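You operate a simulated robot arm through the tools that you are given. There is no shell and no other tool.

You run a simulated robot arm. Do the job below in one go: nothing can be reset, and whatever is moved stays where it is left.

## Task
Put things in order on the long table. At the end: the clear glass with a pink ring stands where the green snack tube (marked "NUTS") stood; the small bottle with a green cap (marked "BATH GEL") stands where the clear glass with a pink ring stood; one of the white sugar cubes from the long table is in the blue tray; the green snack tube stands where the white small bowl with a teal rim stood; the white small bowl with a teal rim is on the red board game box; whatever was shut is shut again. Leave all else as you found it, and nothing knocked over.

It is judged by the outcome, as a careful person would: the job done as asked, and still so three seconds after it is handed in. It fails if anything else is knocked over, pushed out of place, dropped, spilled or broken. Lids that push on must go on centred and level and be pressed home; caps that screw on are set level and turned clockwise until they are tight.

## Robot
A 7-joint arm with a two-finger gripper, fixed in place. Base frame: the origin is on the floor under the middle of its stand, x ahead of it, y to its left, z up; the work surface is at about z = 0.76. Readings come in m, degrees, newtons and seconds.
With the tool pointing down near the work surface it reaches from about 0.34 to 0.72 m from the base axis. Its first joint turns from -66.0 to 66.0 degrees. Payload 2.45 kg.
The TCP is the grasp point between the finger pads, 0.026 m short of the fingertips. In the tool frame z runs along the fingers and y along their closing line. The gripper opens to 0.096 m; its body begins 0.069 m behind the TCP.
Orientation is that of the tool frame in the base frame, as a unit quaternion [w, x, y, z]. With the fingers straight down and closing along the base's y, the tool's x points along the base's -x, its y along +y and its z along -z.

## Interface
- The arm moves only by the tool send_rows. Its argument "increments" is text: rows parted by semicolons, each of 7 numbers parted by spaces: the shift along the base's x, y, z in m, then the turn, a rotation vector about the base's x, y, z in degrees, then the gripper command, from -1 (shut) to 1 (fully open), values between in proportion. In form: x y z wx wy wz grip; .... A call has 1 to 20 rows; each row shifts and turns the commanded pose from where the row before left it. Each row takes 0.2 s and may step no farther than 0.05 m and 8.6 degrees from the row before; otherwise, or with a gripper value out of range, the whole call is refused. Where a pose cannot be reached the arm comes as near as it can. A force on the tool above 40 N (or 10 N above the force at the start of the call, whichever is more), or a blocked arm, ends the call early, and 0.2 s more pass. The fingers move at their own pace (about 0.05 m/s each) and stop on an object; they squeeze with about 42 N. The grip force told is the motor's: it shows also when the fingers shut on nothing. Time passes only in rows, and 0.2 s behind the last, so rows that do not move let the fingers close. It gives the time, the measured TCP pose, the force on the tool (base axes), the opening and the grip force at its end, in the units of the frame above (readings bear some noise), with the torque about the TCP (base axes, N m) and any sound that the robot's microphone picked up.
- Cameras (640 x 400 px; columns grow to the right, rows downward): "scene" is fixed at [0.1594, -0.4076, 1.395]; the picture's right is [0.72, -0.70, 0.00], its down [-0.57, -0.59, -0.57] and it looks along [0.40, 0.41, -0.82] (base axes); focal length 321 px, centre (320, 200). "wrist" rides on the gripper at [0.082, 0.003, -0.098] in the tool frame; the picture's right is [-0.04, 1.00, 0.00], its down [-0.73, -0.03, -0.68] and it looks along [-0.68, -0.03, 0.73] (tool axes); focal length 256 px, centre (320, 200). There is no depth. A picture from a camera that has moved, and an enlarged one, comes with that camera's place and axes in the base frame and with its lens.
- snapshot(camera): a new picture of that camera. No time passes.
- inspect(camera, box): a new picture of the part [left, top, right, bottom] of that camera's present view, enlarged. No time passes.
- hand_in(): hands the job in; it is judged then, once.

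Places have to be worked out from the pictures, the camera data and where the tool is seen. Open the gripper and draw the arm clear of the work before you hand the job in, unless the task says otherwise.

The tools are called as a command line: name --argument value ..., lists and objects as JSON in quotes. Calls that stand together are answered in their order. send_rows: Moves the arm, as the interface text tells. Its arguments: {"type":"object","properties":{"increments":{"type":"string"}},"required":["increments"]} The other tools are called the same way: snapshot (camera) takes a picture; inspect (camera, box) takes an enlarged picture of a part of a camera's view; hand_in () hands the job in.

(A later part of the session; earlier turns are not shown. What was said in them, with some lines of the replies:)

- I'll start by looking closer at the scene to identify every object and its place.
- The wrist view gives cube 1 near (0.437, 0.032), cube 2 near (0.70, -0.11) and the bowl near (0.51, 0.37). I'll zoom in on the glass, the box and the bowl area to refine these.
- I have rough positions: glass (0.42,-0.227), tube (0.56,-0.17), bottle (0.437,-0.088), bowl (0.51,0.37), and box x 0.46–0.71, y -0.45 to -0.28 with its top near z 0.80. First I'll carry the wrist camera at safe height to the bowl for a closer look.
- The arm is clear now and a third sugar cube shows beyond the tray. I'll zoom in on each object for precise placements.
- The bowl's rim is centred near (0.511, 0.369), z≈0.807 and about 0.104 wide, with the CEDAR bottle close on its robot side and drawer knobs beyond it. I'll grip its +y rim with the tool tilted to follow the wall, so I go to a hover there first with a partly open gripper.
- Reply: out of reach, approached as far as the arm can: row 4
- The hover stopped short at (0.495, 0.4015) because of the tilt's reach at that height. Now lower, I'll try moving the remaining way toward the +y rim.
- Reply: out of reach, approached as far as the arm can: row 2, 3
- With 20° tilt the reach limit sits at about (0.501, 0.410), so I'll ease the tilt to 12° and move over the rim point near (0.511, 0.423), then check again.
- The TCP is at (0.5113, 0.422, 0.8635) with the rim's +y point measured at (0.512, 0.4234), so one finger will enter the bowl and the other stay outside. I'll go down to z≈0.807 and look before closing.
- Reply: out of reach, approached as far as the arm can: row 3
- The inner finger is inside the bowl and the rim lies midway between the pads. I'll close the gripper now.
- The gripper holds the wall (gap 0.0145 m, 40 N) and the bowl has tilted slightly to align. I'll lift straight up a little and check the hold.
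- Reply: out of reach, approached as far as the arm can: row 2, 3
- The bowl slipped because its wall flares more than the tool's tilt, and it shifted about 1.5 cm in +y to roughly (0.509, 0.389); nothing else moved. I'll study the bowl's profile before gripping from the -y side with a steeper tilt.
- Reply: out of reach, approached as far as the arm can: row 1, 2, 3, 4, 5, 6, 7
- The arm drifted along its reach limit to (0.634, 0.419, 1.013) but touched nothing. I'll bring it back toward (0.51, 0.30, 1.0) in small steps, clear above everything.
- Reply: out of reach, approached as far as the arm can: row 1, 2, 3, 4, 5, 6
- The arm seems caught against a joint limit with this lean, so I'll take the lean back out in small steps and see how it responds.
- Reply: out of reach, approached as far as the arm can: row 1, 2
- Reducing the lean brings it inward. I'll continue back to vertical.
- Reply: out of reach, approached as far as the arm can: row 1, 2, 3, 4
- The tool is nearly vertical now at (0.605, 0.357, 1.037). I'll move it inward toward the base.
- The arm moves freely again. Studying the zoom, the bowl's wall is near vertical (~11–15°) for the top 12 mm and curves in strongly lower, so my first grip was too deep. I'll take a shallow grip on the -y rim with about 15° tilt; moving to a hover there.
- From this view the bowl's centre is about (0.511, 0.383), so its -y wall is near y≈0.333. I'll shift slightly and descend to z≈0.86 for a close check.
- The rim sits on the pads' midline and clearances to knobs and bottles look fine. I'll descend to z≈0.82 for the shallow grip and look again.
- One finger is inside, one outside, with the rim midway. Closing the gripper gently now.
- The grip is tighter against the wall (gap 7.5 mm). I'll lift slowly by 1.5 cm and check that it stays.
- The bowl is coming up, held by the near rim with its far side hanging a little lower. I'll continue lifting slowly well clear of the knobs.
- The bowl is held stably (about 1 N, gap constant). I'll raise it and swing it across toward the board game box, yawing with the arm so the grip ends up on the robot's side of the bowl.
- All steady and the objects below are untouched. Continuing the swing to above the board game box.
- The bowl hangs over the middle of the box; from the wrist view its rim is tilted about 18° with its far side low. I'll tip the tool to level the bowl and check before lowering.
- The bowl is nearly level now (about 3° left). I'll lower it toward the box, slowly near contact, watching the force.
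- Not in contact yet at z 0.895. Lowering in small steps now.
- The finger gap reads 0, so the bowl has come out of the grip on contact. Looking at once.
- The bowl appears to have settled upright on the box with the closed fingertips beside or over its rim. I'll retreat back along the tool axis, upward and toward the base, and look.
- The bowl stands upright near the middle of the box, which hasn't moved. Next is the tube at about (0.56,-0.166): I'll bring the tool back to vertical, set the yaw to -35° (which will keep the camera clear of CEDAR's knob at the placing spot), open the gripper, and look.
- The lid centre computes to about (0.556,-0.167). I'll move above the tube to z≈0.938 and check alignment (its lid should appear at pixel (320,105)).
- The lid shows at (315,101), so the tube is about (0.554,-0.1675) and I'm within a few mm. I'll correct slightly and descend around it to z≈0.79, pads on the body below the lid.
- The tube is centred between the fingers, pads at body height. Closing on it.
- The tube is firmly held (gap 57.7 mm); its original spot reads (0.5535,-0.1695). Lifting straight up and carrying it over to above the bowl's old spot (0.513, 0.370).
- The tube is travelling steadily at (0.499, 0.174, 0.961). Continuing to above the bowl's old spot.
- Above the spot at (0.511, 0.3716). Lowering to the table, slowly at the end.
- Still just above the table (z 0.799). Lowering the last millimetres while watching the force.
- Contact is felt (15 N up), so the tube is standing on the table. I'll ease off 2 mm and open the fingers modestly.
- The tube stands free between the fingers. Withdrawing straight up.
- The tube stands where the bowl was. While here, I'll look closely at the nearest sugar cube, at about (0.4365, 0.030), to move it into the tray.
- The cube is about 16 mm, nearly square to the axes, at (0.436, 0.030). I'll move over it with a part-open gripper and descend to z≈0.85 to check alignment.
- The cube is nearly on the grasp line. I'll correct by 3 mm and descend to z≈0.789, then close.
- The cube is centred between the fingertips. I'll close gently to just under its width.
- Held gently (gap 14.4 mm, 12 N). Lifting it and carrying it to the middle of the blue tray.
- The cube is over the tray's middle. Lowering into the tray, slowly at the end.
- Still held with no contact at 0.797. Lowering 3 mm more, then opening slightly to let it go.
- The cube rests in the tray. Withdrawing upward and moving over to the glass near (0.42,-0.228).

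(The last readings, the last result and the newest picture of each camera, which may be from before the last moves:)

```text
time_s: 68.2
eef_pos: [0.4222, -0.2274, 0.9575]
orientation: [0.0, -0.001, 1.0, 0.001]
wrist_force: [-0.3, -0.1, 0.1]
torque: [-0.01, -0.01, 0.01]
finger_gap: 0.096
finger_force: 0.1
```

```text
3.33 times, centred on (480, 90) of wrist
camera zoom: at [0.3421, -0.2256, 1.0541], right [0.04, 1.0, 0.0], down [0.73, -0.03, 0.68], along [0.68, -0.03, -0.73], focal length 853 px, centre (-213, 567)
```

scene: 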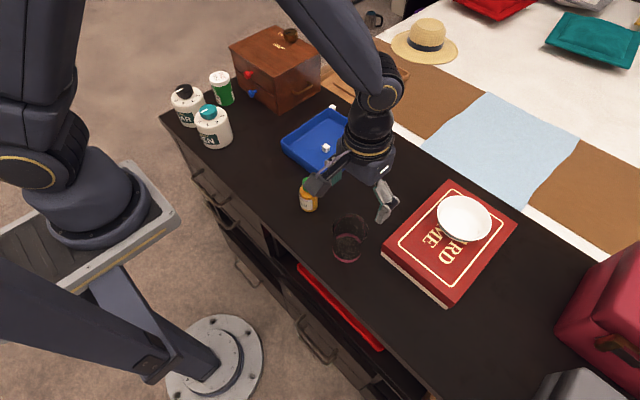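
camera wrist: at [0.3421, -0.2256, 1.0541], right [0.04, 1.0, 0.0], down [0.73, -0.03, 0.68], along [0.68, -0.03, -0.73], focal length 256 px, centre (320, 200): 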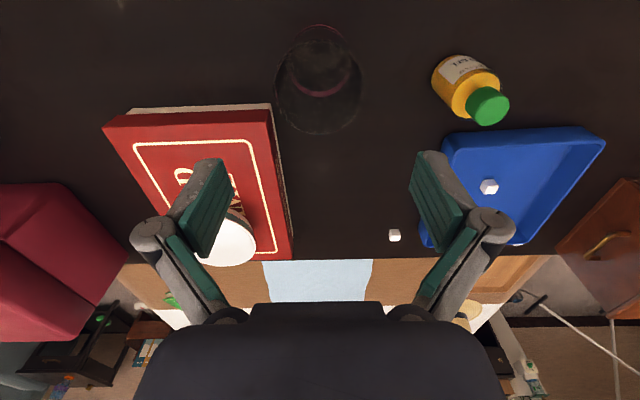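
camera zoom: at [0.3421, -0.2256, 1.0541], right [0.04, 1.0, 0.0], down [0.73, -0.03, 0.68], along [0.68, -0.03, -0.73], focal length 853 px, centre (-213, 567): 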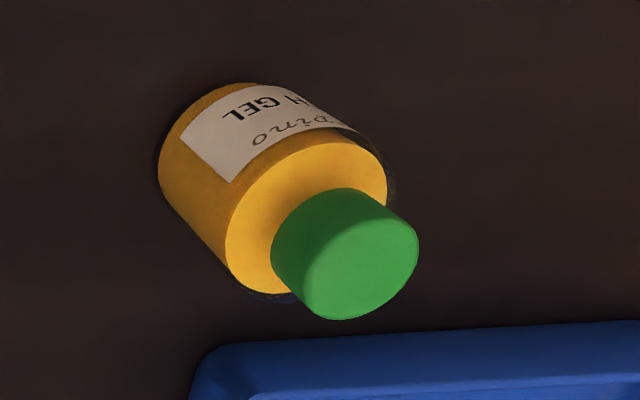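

The glass is at (0.4175,-0.2295), rim 0.0715 m wide and 0.09 m tall. I'll align over it and descend with the gripper fully open to z≈0.80, checking before closing.

send_rows --increments "-0.0045 -0.002 0 0 0 0 1; 0 0 -0.03 0 0 0 1; 0 0 -0.03 0 0 0 1; 0 0 0 0 0 0 1; 0 0 0 0 0 0 1"

inspect --camera "wrist" --box '[180, 20, 460, 240]'

```text
time_s: 69.4
eef_pos: [0.4181, -0.2289, 0.8956]
orientation: [0.0, -0.001, 1.0, 0.0]
wrist_force: [0.7, 0.1, -0.2]
torque: [0.0, -0.02, 0.0]
finger_gap: 0.0957
finger_force: 0.0
```

```text
1.82 times, centred on (320, 130) of wrist
camera zoom: at [0.3373, -0.2262, 0.9941], right [0.04, 1.0, 0.0], down [0.73, -0.03, 0.68], along [0.68, -0.03, -0.73], focal length 465 px, centre (320, 327)
```

zoom: 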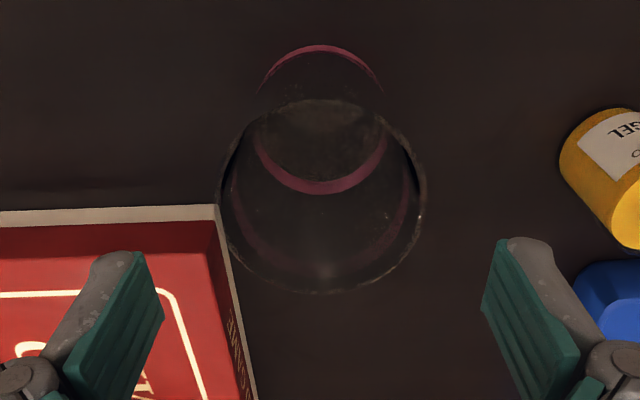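

Well aligned. Descending around the glass to z≈0.80.

send_rows --increments "0 0 -0.03 0 0 0 1; 0 0 -0.03 0 0 0 1; 0 0 -0.025 0 0 0 1; 0 0 -0.01 0 0 0 1; 0 0 0 0 0 0 1"

snapshot --camera "wrist"

```text
time_s: 70.6
eef_pos: [0.418, -0.2285, 0.8004]
orientation: [-0.001, 0.0, 1.0, 0.0]
wrist_force: [-0.1, -0.1, 0.2]
torque: [-0.01, -0.04, 0.04]
finger_gap: 0.096
finger_force: 0.0
```

```text
taken
camera wrist: at [0.3367, -0.2253, 0.8982], right [0.04, 1.0, 0.0], down [0.73, -0.03, 0.68], along [0.68, -0.03, -0.73], focal length 256 px, centre (320, 200)
```

wrist: 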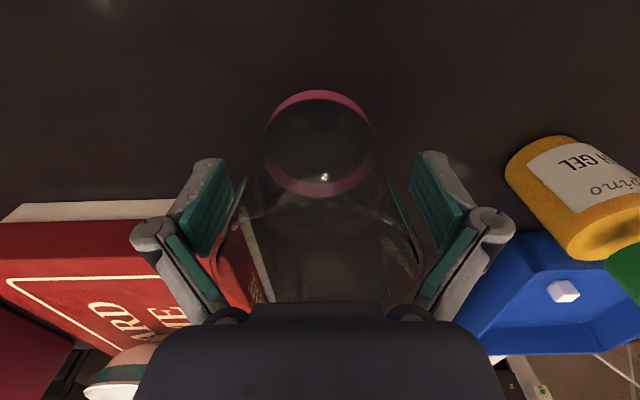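

The glass sits centred between the fingers. Closing gently, limiting the commanded width to keep the squeeze moderate.

send_rows --increments "0 0 0 0 0 0 0.6; 0 0 0 0 0 0 0.45; 0 0 0 0 0 0 0.35; 0 0 0 0 0 0 0.32; 0 0 0 0 0 0 0.32; 0 0 0 0 0 0 0.32"

snapshot --camera "wrist"

```text
time_s: 71.7
eef_pos: [0.4179, -0.2297, 0.8038]
orientation: [0.002, -0.001, 1.0, -0.002]
wrist_force: [-7.8, 6.5, 40.1]
torque: [-0.14, 0.15, 0.06]
finger_gap: 0.0833
finger_force: 42.3
stopped in row 5: the force on the tool passed its limit at 41 N (the readings are from after the stop); the commanded pose is now the measured one
```

```text
taken
camera wrist: at [0.3371, -0.2259, 0.9013], right [0.04, 1.0, 0.0], down [0.73, -0.03, 0.68], along [0.68, -0.03, -0.73], focal length 256 px, centre (320, 200)
```

wrist: 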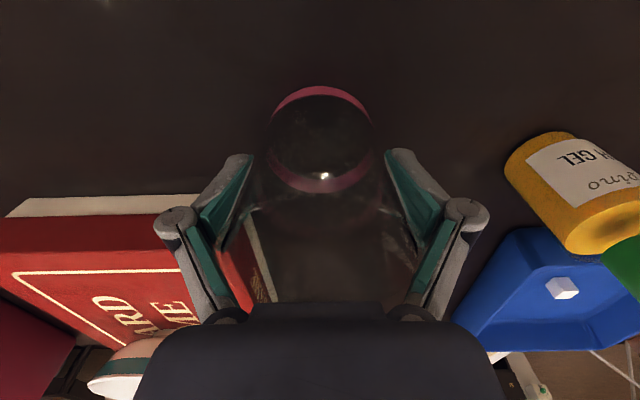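

The fingers stopped at 83 mm with 40 N upward: the inner linkage above the pads is pressing on the wide rim. I'll reopen at once and grip higher on the glass.

send_rows --increments "0 0 0 0 0 0 0.8; 0 0 0 0 0 0 1; 0 0 0 0 0 0 1"

inspect --camera "wrist" --box '[160, 80, 480, 310]'

inspect --camera "scene" --box '[290, 150, 410, 280]'

```text
time_s: 72.5
eef_pos: [0.4182, -0.2294, 0.8013]
orientation: [0.001, 0.0, 1.0, -0.001]
wrist_force: [-0.2, 0.2, 0.0]
torque: [-0.02, -0.01, 0.0]
finger_gap: 0.096
finger_force: 0.0
```

```text
1.74 times, centred on (320, 195) of wrist
camera zoom: at [0.3372, -0.2259, 0.8994], right [0.04, 1.0, 0.0], down [0.73, -0.03, 0.68], along [0.68, -0.03, -0.73], focal length 445 px, centre (320, 209)
```

zoom: 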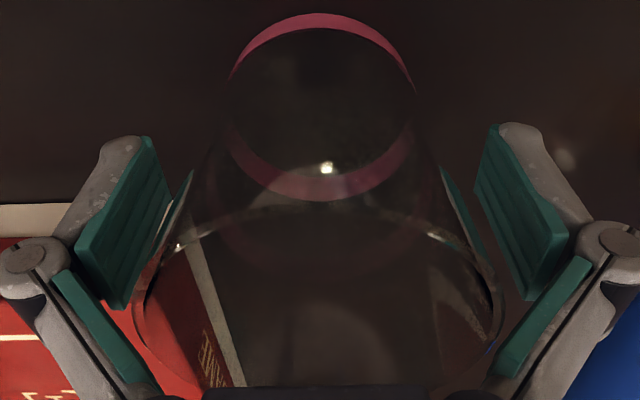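

```text
3.08 times, centred on (350, 215) of scene
camera zoom: at [0.1594, -0.4076, 1.395], right [0.72, -0.7, 0.0], down [-0.57, -0.59, -0.57], along [0.4, 0.41, -0.82], focal length 988 px, centre (228, 154)
```

zoom: 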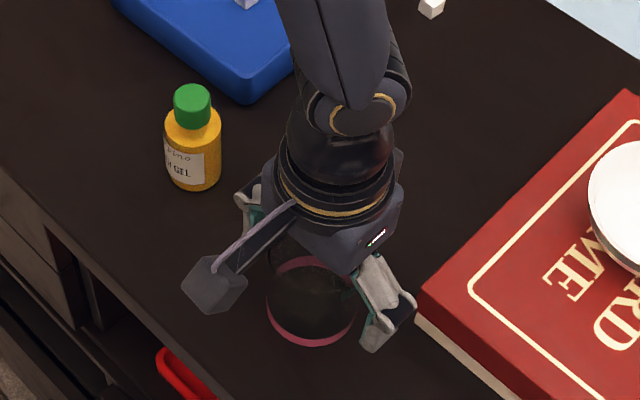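

The glass is unharmed and upright. Raising the tool to z≈0.835 so its rim is level with the pads, then closing.

send_rows --increments "0 0 0.017 0 0 0 1; 0 0 0.017 0 0 0 1; 0 0 0 0 0 0 1; 0 0 0 0 0 0 0.7; 0 0 0 0 0 0 0.55; 0 0 0 0 0 0 0.45; 0 0 0 0 0 0 0.4; 0 0 0 0 0 0 0.4"

snapshot --camera "wrist"

```text
time_s: 74.3
eef_pos: [0.4183, -0.2307, 0.8336]
orientation: [0.002, 0.0, 1.0, -0.001]
wrist_force: [-0.7, 2.2, 5.8]
torque: [-0.04, 0.13, -0.02]
finger_gap: 0.069
finger_force: 41.9
```

```text
taken
camera wrist: at [0.3379, -0.2265, 0.9323], right [0.04, 1.0, 0.0], down [0.73, -0.03, 0.68], along [0.68, -0.03, -0.73], focal length 256 px, centre (320, 200)
```

wrist: 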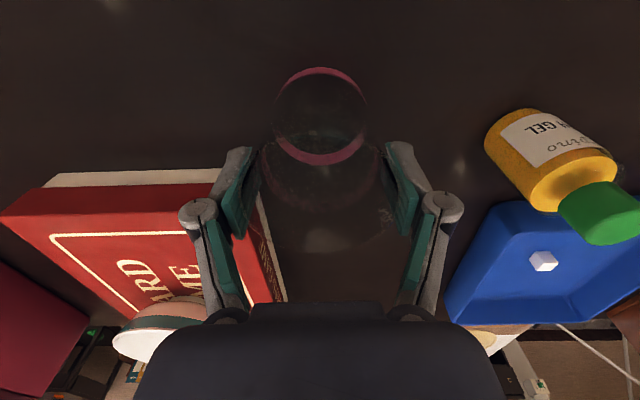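

The pads now hold the glass near its rim (gap 69 mm). Lifting a little to check the hold.

send_rows --increments "0 0 0.006 0 0 0 0.4; 0 0 0.01 0 0 0 0.4; 0 0 0.015 0 0 0 0.4; 0 0 0 0 0 0 0.4"

snapshot --camera "wrist"

inspect --camera "scene" --box '[290, 150, 410, 280]'

```text
time_s: 75.3
eef_pos: [0.4184, -0.2299, 0.8668]
orientation: [0.0, 0.0, 1.0, -0.001]
wrist_force: [0.5, -0.3, -2.6]
torque: [-0.01, 0.01, 0.0]
finger_gap: 0.069
finger_force: 42.0
```

```text
taken
camera wrist: at [0.3376, -0.2262, 0.9646], right [0.04, 1.0, 0.0], down [0.73, -0.03, 0.68], along [0.68, -0.03, -0.73], focal length 256 px, centre (320, 200)
```

wrist: 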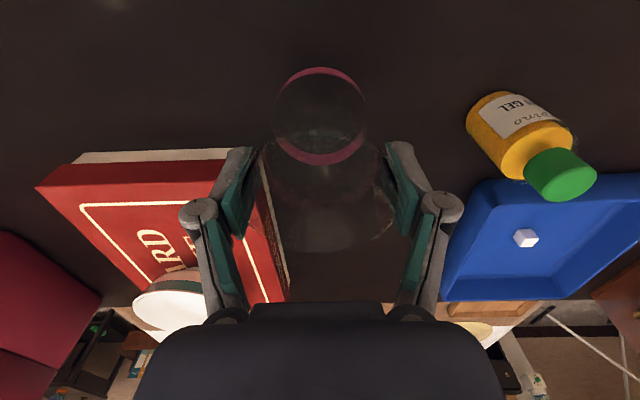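

```text
3.08 times, centred on (350, 215) of scene
camera zoom: at [0.1594, -0.4076, 1.395], right [0.72, -0.7, 0.0], down [-0.57, -0.59, -0.57], along [0.4, 0.41, -0.82], focal length 988 px, centre (228, 154)
```

zoom: 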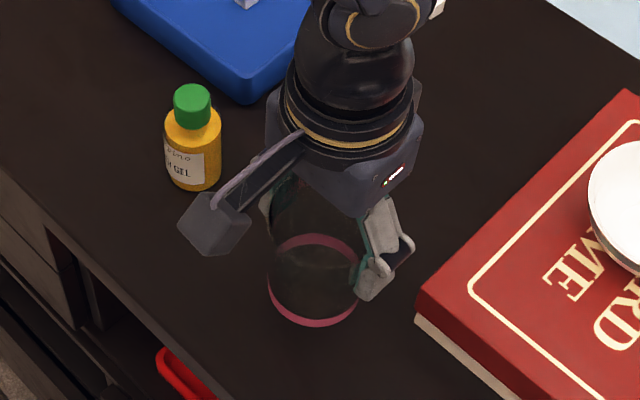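

The glass is held upright. Raising it further and carrying it to the tube's old spot (0.5535,-0.1695).

send_rows --increments "0 0 0.025 0 0 0 0.4; 0 0 0.025 0 0 0 0.4; 0.02 0.01 0 0 0 0 0.4; 0.03 0.013 0 0 0 0 0.4; 0.03 0.013 0 0 0 0 0.4; 0.03 0.013 0 0 0 0 0.4; 0.025 0.0115 0 0 0 0 0.4; 0 0 0 0 0 0 0.4; 0 0 -0.02 0 0 0 0.4; 0 0 -0.02 0 0 0 0.4; 0 0 0 0 0 0 0.4"

snapshot --camera "wrist"

inspect --camera "scene" --box '[310, 110, 430, 240]'

```text
time_s: 77.7
eef_pos: [0.5529, -0.1696, 0.8769]
orientation: [0.001, 0.0, 1.0, -0.002]
wrist_force: [0.1, -0.3, -1.0]
torque: [0.04, -0.01, -0.01]
finger_gap: 0.0687
finger_force: 42.0
```

```text
taken
camera wrist: at [0.4719, -0.1655, 0.9745], right [0.04, 1.0, 0.0], down [0.73, -0.03, 0.68], along [0.68, -0.03, -0.73], focal length 256 px, centre (320, 200)
```

wrist: 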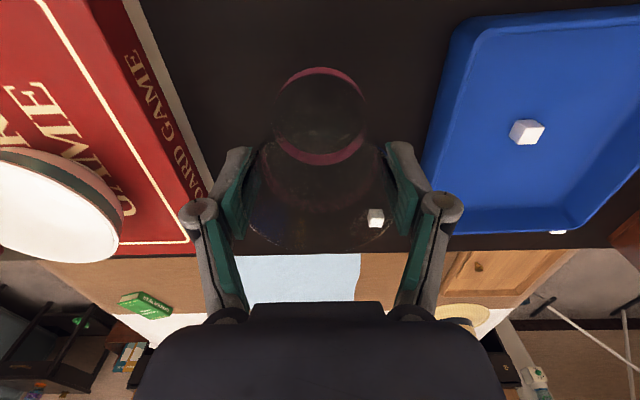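

```text
3.08 times, centred on (370, 175) of scene
camera zoom: at [0.1594, -0.4076, 1.395], right [0.72, -0.7, 0.0], down [-0.57, -0.59, -0.57], along [0.39, 0.41, -0.82], focal length 988 px, centre (166, 277)
```

zoom: 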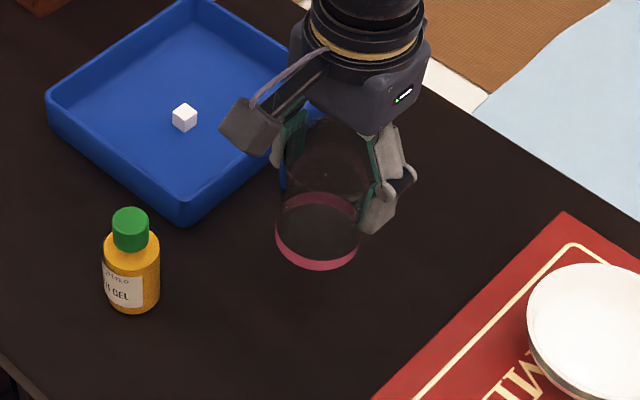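

Directly over the spot. Lowering the glass, slowly for the last millimetres.

send_rows --increments "0.0005 0 -0.02 0 0 0 0.4; 0 0 -0.012 0 0 0 0.4; 0 0 -0.006 0 0 0 0.4; 0 0 -0.002 0 0 0 0.4; 0 0 0 0 0 0 0.4"

send_rows --increments "0 0 -0.0015 0 0 0 0.4; 0 0 -0.0015 0 0 0 0.4; 0 0 0 0 0 0 0.4"

```text
time_s: 78.9
eef_pos: [0.5541, -0.1694, 0.837]
orientation: [0.002, 0.0, 1.0, -0.001]
wrist_force: [0.5, -0.5, -2.1]
torque: [-0.03, -0.01, 0.0]
finger_gap: 0.0689
finger_force: 42.5
```

```text
time_s: 79.7
eef_pos: [0.5538, -0.1682, 0.8342]
orientation: [0.001, 0.0, 1.0, -0.001]
wrist_force: [-6.2, 2.1, 14.8]
torque: [0.11, 0.44, -0.01]
finger_gap: 0.0692
finger_force: 41.6
```

Contact (15 N): the glass stands on the table. Easing off 1.5 mm and opening fully.

send_rows --increments "0 0 0.0015 0 0 0 0.4; 0 0 0 0 0 0 0.6; 0 0 0 0 0 0 0.8; 0 0 0 0 0 0 1; 0 0 0 0 0 0 1"

snapshot --camera "wrist"

inspect --camera "scene" --box '[310, 110, 430, 240]'

```text
time_s: 80.9
eef_pos: [0.5525, -0.1686, 0.8356]
orientation: [0.002, 0.001, 1.0, -0.001]
wrist_force: [0.6, -0.2, -0.3]
torque: [0.0, 0.02, 0.01]
finger_gap: 0.0963
finger_force: 0.2
```

```text
taken
camera wrist: at [0.4724, -0.165, 0.9328], right [0.04, 1.0, 0.0], down [0.73, -0.03, 0.68], along [0.68, -0.03, -0.73], focal length 256 px, centre (320, 200)
```

wrist: 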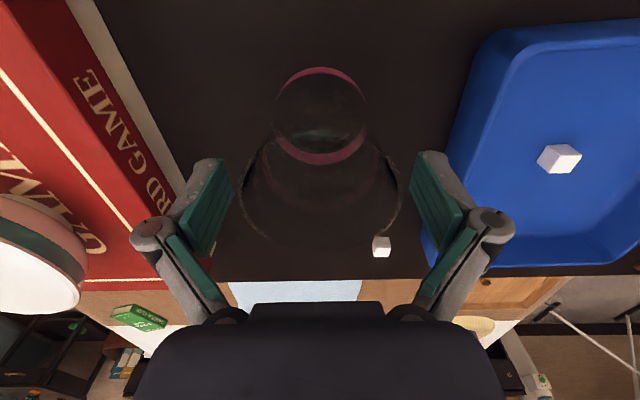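

```text
3.08 times, centred on (370, 175) of scene
camera zoom: at [0.1594, -0.4076, 1.395], right [0.72, -0.7, 0.0], down [-0.57, -0.59, -0.57], along [0.4, 0.41, -0.82], focal length 988 px, centre (166, 277)
```

zoom: 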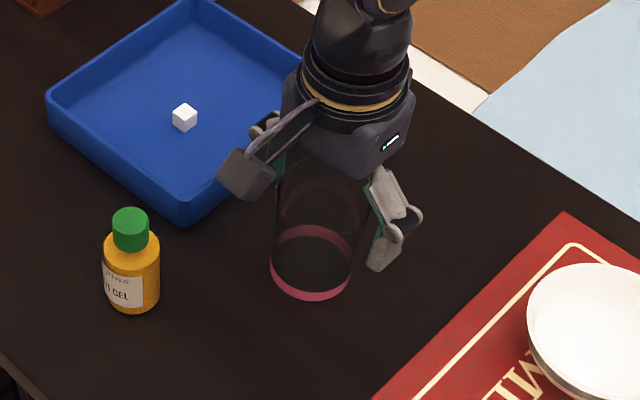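

The glass stands free and upright. Withdrawing straight up, then moving to hover over the bottle near (0.438,-0.087).

send_rows --increments "0 0 0.02 0 0 0 1; 0 0 0.035 0 0 0 1; 0 0 0.04 0 0 0 1; 0 0 0.035 0 0 0 1; -0.03 0.02 0 0 0 0 1; -0.03 0.02 0 0 0 0 1; -0.03 0.02 0 0 0 0 1; -0.025 0.02 0 0 0 0 1; 0 0 0 0 0 0 1; 0 0 0 0 0 0 1"

snapshot --camera "wrist"

snapshot --camera "scene"

```text
time_s: 83.1
eef_pos: [0.4396, -0.0896, 0.9637]
orientation: [0.001, 0.001, 1.0, -0.001]
wrist_force: [0.0, -0.4, 0.3]
torque: [0.0, -0.01, 0.0]
finger_gap: 0.0957
finger_force: 0.0
```

```text
taken
camera wrist: at [0.3587, -0.0856, 1.0616], right [0.04, 1.0, 0.0], down [0.73, -0.03, 0.68], along [0.68, -0.03, -0.73], focal length 256 px, centre (320, 200)
```

wrist: 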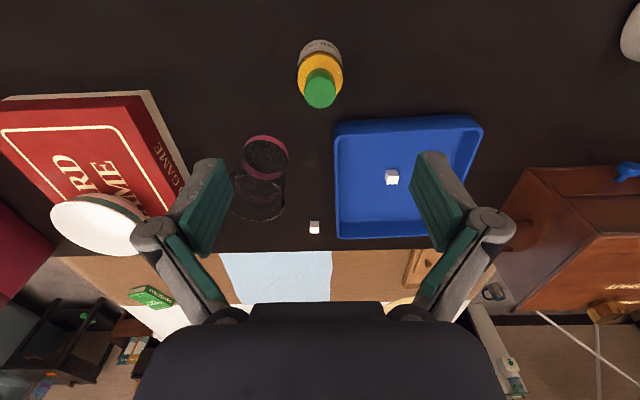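

```text
taken
```

scene: 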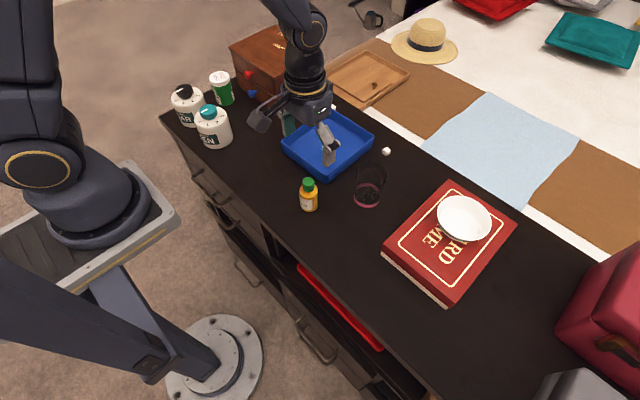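

The cap shows at (320,93), putting the bottle at about (0.436,-0.0895). Aligning and descending around it to z≈0.795.

send_rows --increments "-0.003 0 -0.03 0 0 0 1; 0 0 -0.04 0 0 0 1; 0 0 0 0 0 0 1; 0 0 0 0 0 0 1"

snapshot --camera "wrist"

```text
time_s: 84.1
eef_pos: [0.4359, -0.0884, 0.8941]
orientation: [0.002, 0.001, 1.0, -0.001]
wrist_force: [0.8, -0.4, 0.4]
torque: [-0.03, -0.02, 0.02]
finger_gap: 0.0962
finger_force: 0.0
```

```text
taken
camera wrist: at [0.3558, -0.0846, 0.9914], right [0.04, 1.0, 0.0], down [0.73, -0.03, 0.68], along [0.68, -0.03, -0.73], focal length 256 px, centre (320, 200)
```

wrist: 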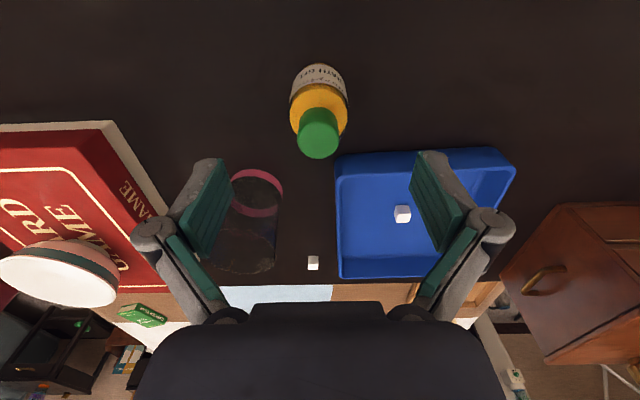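

Aligned over the cap. Descending to z≈0.795 and closing gently on the body.

send_rows --increments "0 -0.001 -0.03 0 0 0 1; 0 0 -0.03 0 0 0 1; 0 0 -0.028 0 0 0 1; 0 0 -0.011 0 0 0 1; 0 0 0 0 0 0 0.5; 0 0 0 0 0 0 0.2; 0 0 0 0 0 0 0; 0 0 0 0 0 0 -0.15; 0 0 0 0 0 0 -0.2; 0 0 0 0 0 0 -0.2; 0 0 0 0 0 0 -0.2"

snapshot --camera "wrist"

```text
time_s: 86.5
eef_pos: [0.4352, -0.0911, 0.7956]
orientation: [0.002, -0.001, 1.0, -0.002]
wrist_force: [0.2, 0.6, 1.8]
torque: [-0.02, 0.01, -0.02]
finger_gap: 0.0422
finger_force: 42.1
```

```text
taken
camera wrist: at [0.3543, -0.0862, 0.8936], right [0.04, 1.0, 0.0], down [0.73, -0.03, 0.68], along [0.68, -0.03, -0.73], focal length 256 px, centre (320, 200)
```

wrist: 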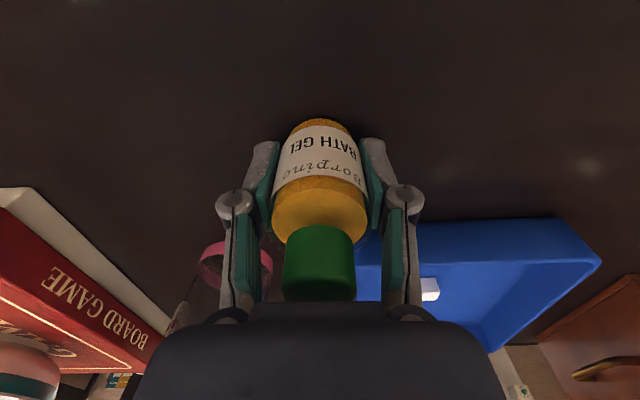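

The bottle is held (gap 42 mm). Lifting it and carrying it to the glass's old spot (0.418,-0.230).

send_rows --increments "0 0 0.01 0 0 0 -0.2; 0 0 0.025 0 0 0 -0.2; 0 0 0.03 0 0 0 -0.2; -0.003 -0.025 0 0 0 0 -0.2; -0.004 -0.03 0 0 0 0 -0.2; -0.004 -0.03 0 0 0 0 -0.2; -0.003 -0.03 0 0 0 0 -0.2; -0.003 -0.024 0 0 0 0 -0.2; 0 0 0 0 0 0 -0.2; 0 0 0 0 0 0 -0.2"

snapshot --camera "wrist"

inspect --camera "scene" --box '[280, 140, 440, 290]'

```text
time_s: 88.7
eef_pos: [0.4192, -0.23, 0.8622]
orientation: [0.002, 0.0, 1.0, -0.002]
wrist_force: [-0.1, -0.3, -1.4]
torque: [0.0, -0.01, 0.0]
finger_gap: 0.0425
finger_force: 41.4
```

```text
taken
camera wrist: at [0.3375, -0.2255, 0.9599], right [0.04, 1.0, 0.0], down [0.73, -0.03, 0.68], along [0.68, -0.03, -0.73], focal length 256 px, centre (320, 200)
```

wrist: 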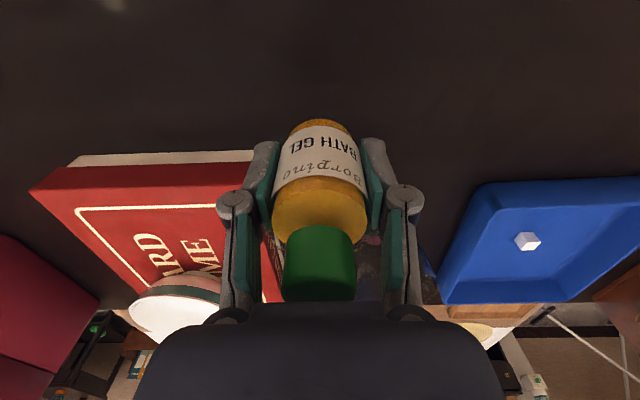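

```text
2.67 times, centred on (360, 215) of scene
camera zoom: at [0.1594, -0.4076, 1.395], right [0.72, -0.7, 0.0], down [-0.57, -0.59, -0.57], along [0.4, 0.41, -0.82], focal length 856 px, centre (213, 160)
```

zoom: 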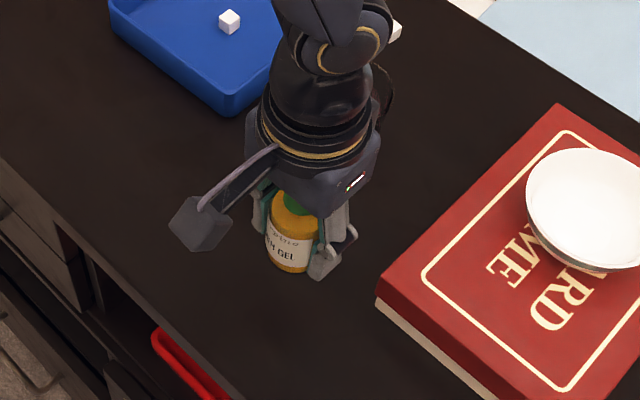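

Over the spot at (0.419,-0.230). Lowering the bottle, slowly at the end.

send_rows --increments "-0.001 0 -0.025 0 0 0 -0.2; 0 0 -0.022 0 0 0 -0.2; 0 0 -0.012 0 0 0 -0.2; 0 0 -0.004 0 0 0 -0.2; 0 0 0 0 0 0 -0.2"

send_rows --increments "0 0 -0.0015 0 0 0 -0.2; 0 0 -0.0015 0 0 0 -0.2; 0 0 0 0 0 0 -0.2"

```text
time_s: 89.9
eef_pos: [0.4175, -0.2294, 0.7977]
orientation: [0.002, -0.001, 1.0, -0.002]
wrist_force: [-0.3, 0.4, -0.7]
torque: [-0.04, -0.05, -0.01]
finger_gap: 0.0423
finger_force: 42.3
```

```text
time_s: 90.7
eef_pos: [0.4176, -0.2299, 0.7966]
orientation: [0.002, -0.001, 1.0, -0.001]
wrist_force: [-7.0, 4.6, 34.4]
torque: [0.18, 0.15, 0.18]
finger_gap: 0.0425
finger_force: 42.4
```

Firm contact with the table. Easing off 2.5 mm and opening.

send_rows --increments "0 0 0.0025 0 0 0 -0.2; 0 0 0 0 0 0 0; 0 0 0 0 0 0 0.4; 0 0 0 0 0 0 0.7; 0 0 0 0 0 0 0.7"

snapshot --camera "wrist"

inspect --camera "scene" --box '[280, 140, 440, 290]'

```text
time_s: 91.9
eef_pos: [0.4176, -0.2303, 0.7971]
orientation: [0.001, 0.0, 1.0, -0.001]
wrist_force: [-0.4, 0.1, 0.6]
torque: [-0.02, -0.03, 0.01]
finger_gap: 0.0814
finger_force: 0.0
```

```text
taken
camera wrist: at [0.3371, -0.2256, 0.8955], right [0.04, 1.0, 0.0], down [0.73, -0.03, 0.68], along [0.68, -0.03, -0.73], focal length 256 px, centre (320, 200)
```

wrist: 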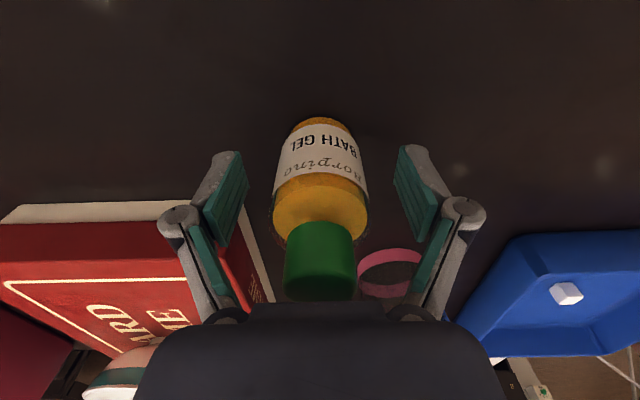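

```text
2.67 times, centred on (360, 215) of scene
camera zoom: at [0.1594, -0.4076, 1.395], right [0.72, -0.7, 0.0], down [-0.57, -0.59, -0.57], along [0.4, 0.41, -0.82], focal length 856 px, centre (213, 160)
```

zoom: 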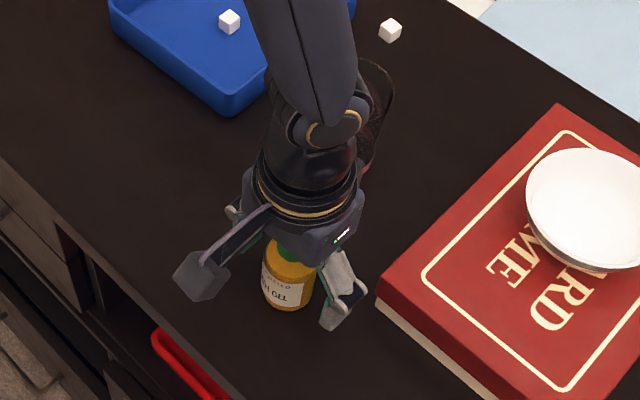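

The bottle stands free and upright. Withdrawing straight up and then back clear to inspect everything.

send_rows --increments "0 0 0.02 0 0 0 0.7; 0 0 0.035 0 0 0 0.7; 0 0 0.04 0 0 0 0.8; 0 0 0.045 0 0 0 1; 0 0 0.045 0 0 0 1; 0 0.04 0.02 0 0 0 1; 0 0.045 0 0 0 0 1; 0 0.045 0 0 0 0 1; -0.01 0.045 0 0 0 0 1; -0.01 0.045 0 0 0 0 1; -0.01 0.045 0 0 0 0 1; 0 0.04 0 0 0 0 1; 0 0 0 0 0 0 1"

snapshot --camera "scene"

snapshot --camera "wrist"

```text
time_s: 94.7
eef_pos: [0.3901, 0.0743, 1.0028]
orientation: [0.002, -0.001, 1.0, -0.002]
wrist_force: [0.2, -0.3, -0.7]
torque: [-0.02, 0.02, 0.01]
finger_gap: 0.096
finger_force: 0.1
```

```text
taken
```

scene: 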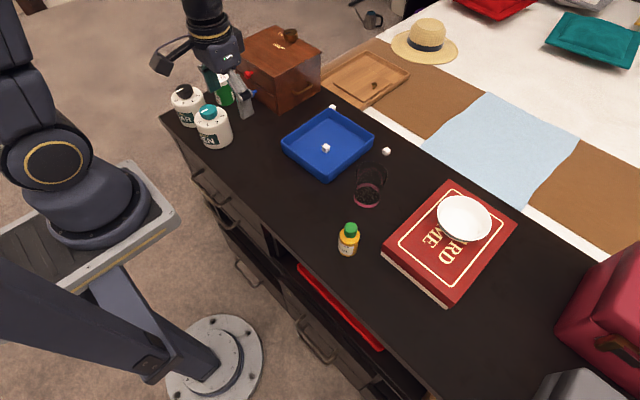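

```text
taken
camera wrist: at [0.3076, 0.0777, 1.101], right [0.04, 1.0, 0.0], down [0.73, -0.03, 0.68], along [0.68, -0.03, -0.73], focal length 256 px, centre (320, 200)
```

wrist: 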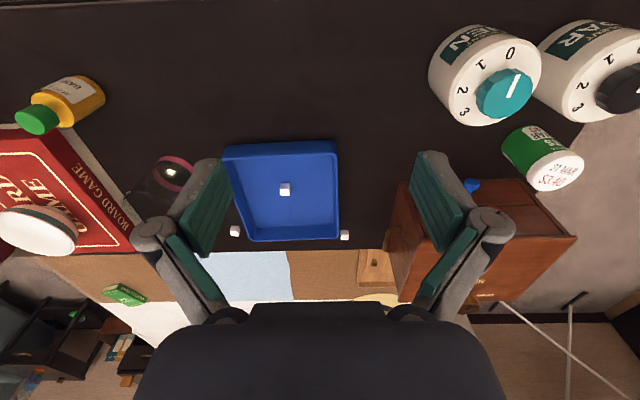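

All pieces are in place at first look. I'll raise the arm a bit and zoom in for a final check.

send_rows --increments "0 0 0.03 0 0 0 1; -0.01 0 0.02 0 0 0 1; 0 0 0 0 0 0 1"

inspect --camera "scene" --box '[320, 150, 530, 310]'

inspect --camera "scene" --box '[150, 20, 400, 190]'

inspect --camera "wrist" --box '[400, 10, 640, 220]'

```text
time_s: 95.5
eef_pos: [0.3774, 0.0754, 1.053]
orientation: [0.001, -0.001, 1.0, 0.0]
wrist_force: [0.2, 0.1, -0.3]
torque: [0.01, 0.0, 0.02]
finger_gap: 0.096
finger_force: 0.1
```

```text
2.50 times, centred on (425, 230) of scene
camera zoom: at [0.1594, -0.4076, 1.395], right [0.72, -0.7, 0.0], down [-0.57, -0.59, -0.57], along [0.4, 0.41, -0.82], focal length 802 px, centre (58, 125)
```

zoom: 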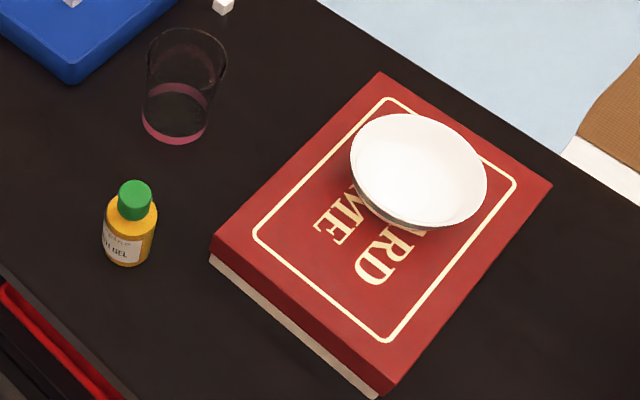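

```text
2.35 times, centred on (275, 105) of scene
camera zoom: at [0.1594, -0.4076, 1.395], right [0.72, -0.7, 0.0], down [-0.57, -0.59, -0.57], along [0.4, 0.41, -0.82], focal length 755 px, centre (426, 424)
```

zoom: 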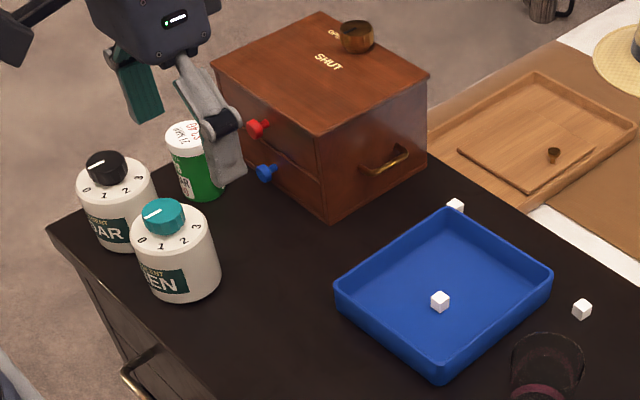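

```text
1.90 times, centred on (520, 115) of wrist
camera zoom: at [0.2966, 0.0786, 1.1503], right [0.04, 1.0, 0.0], down [0.73, -0.03, 0.68], along [0.68, -0.03, -0.73], focal length 488 px, centre (-61, 362)
```

zoom: 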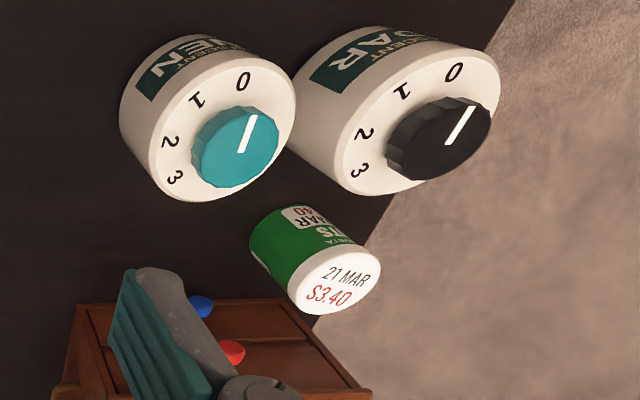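

Everything checks out: the tube stands where the bowl was, the glass where the tube was, and the bottle where the glass was. The bowl is upright on the box and one cube is in the tray. The drawers are shut, the dials are unchanged, and the arm is clear with the gripper open, so I'm handing in.

hand_in

```text
The job is handed in.
```

I finished the rearrangement and handed it in. In the final pictures everything was upright and in place.

- **Glass with the pink ring:** it stands where the green snack tube was.
- **Bath gel bottle:** it stands where the glass was.
- **Snack tube:** it stands where the small bowl was.
- **Bowl with the teal rim:** it is upright near the middle of the red board game box.
- **Sugar cube:** one cube from the table is in the blue tray. The other two are where they were.
- **Drawers and dials:** the wooden chest's drawers stayed shut. The dials on the two white scent bottles (marked LINEN and CEDAR) read the same as at the start.

Two things went less smoothly than planned, though I saw no damage or anything else disturbed:

- **Bowl:** it slipped from my first grip at its old spot and slid about 1.5 cm before I picked it up again. It then slipped out of the fingers as it was being set down on the box, and settled upright.
- **Glass:** on my first try at gripping it, the fingers pressed on the rim with about 40 N. I let go straight away and gripped it higher.
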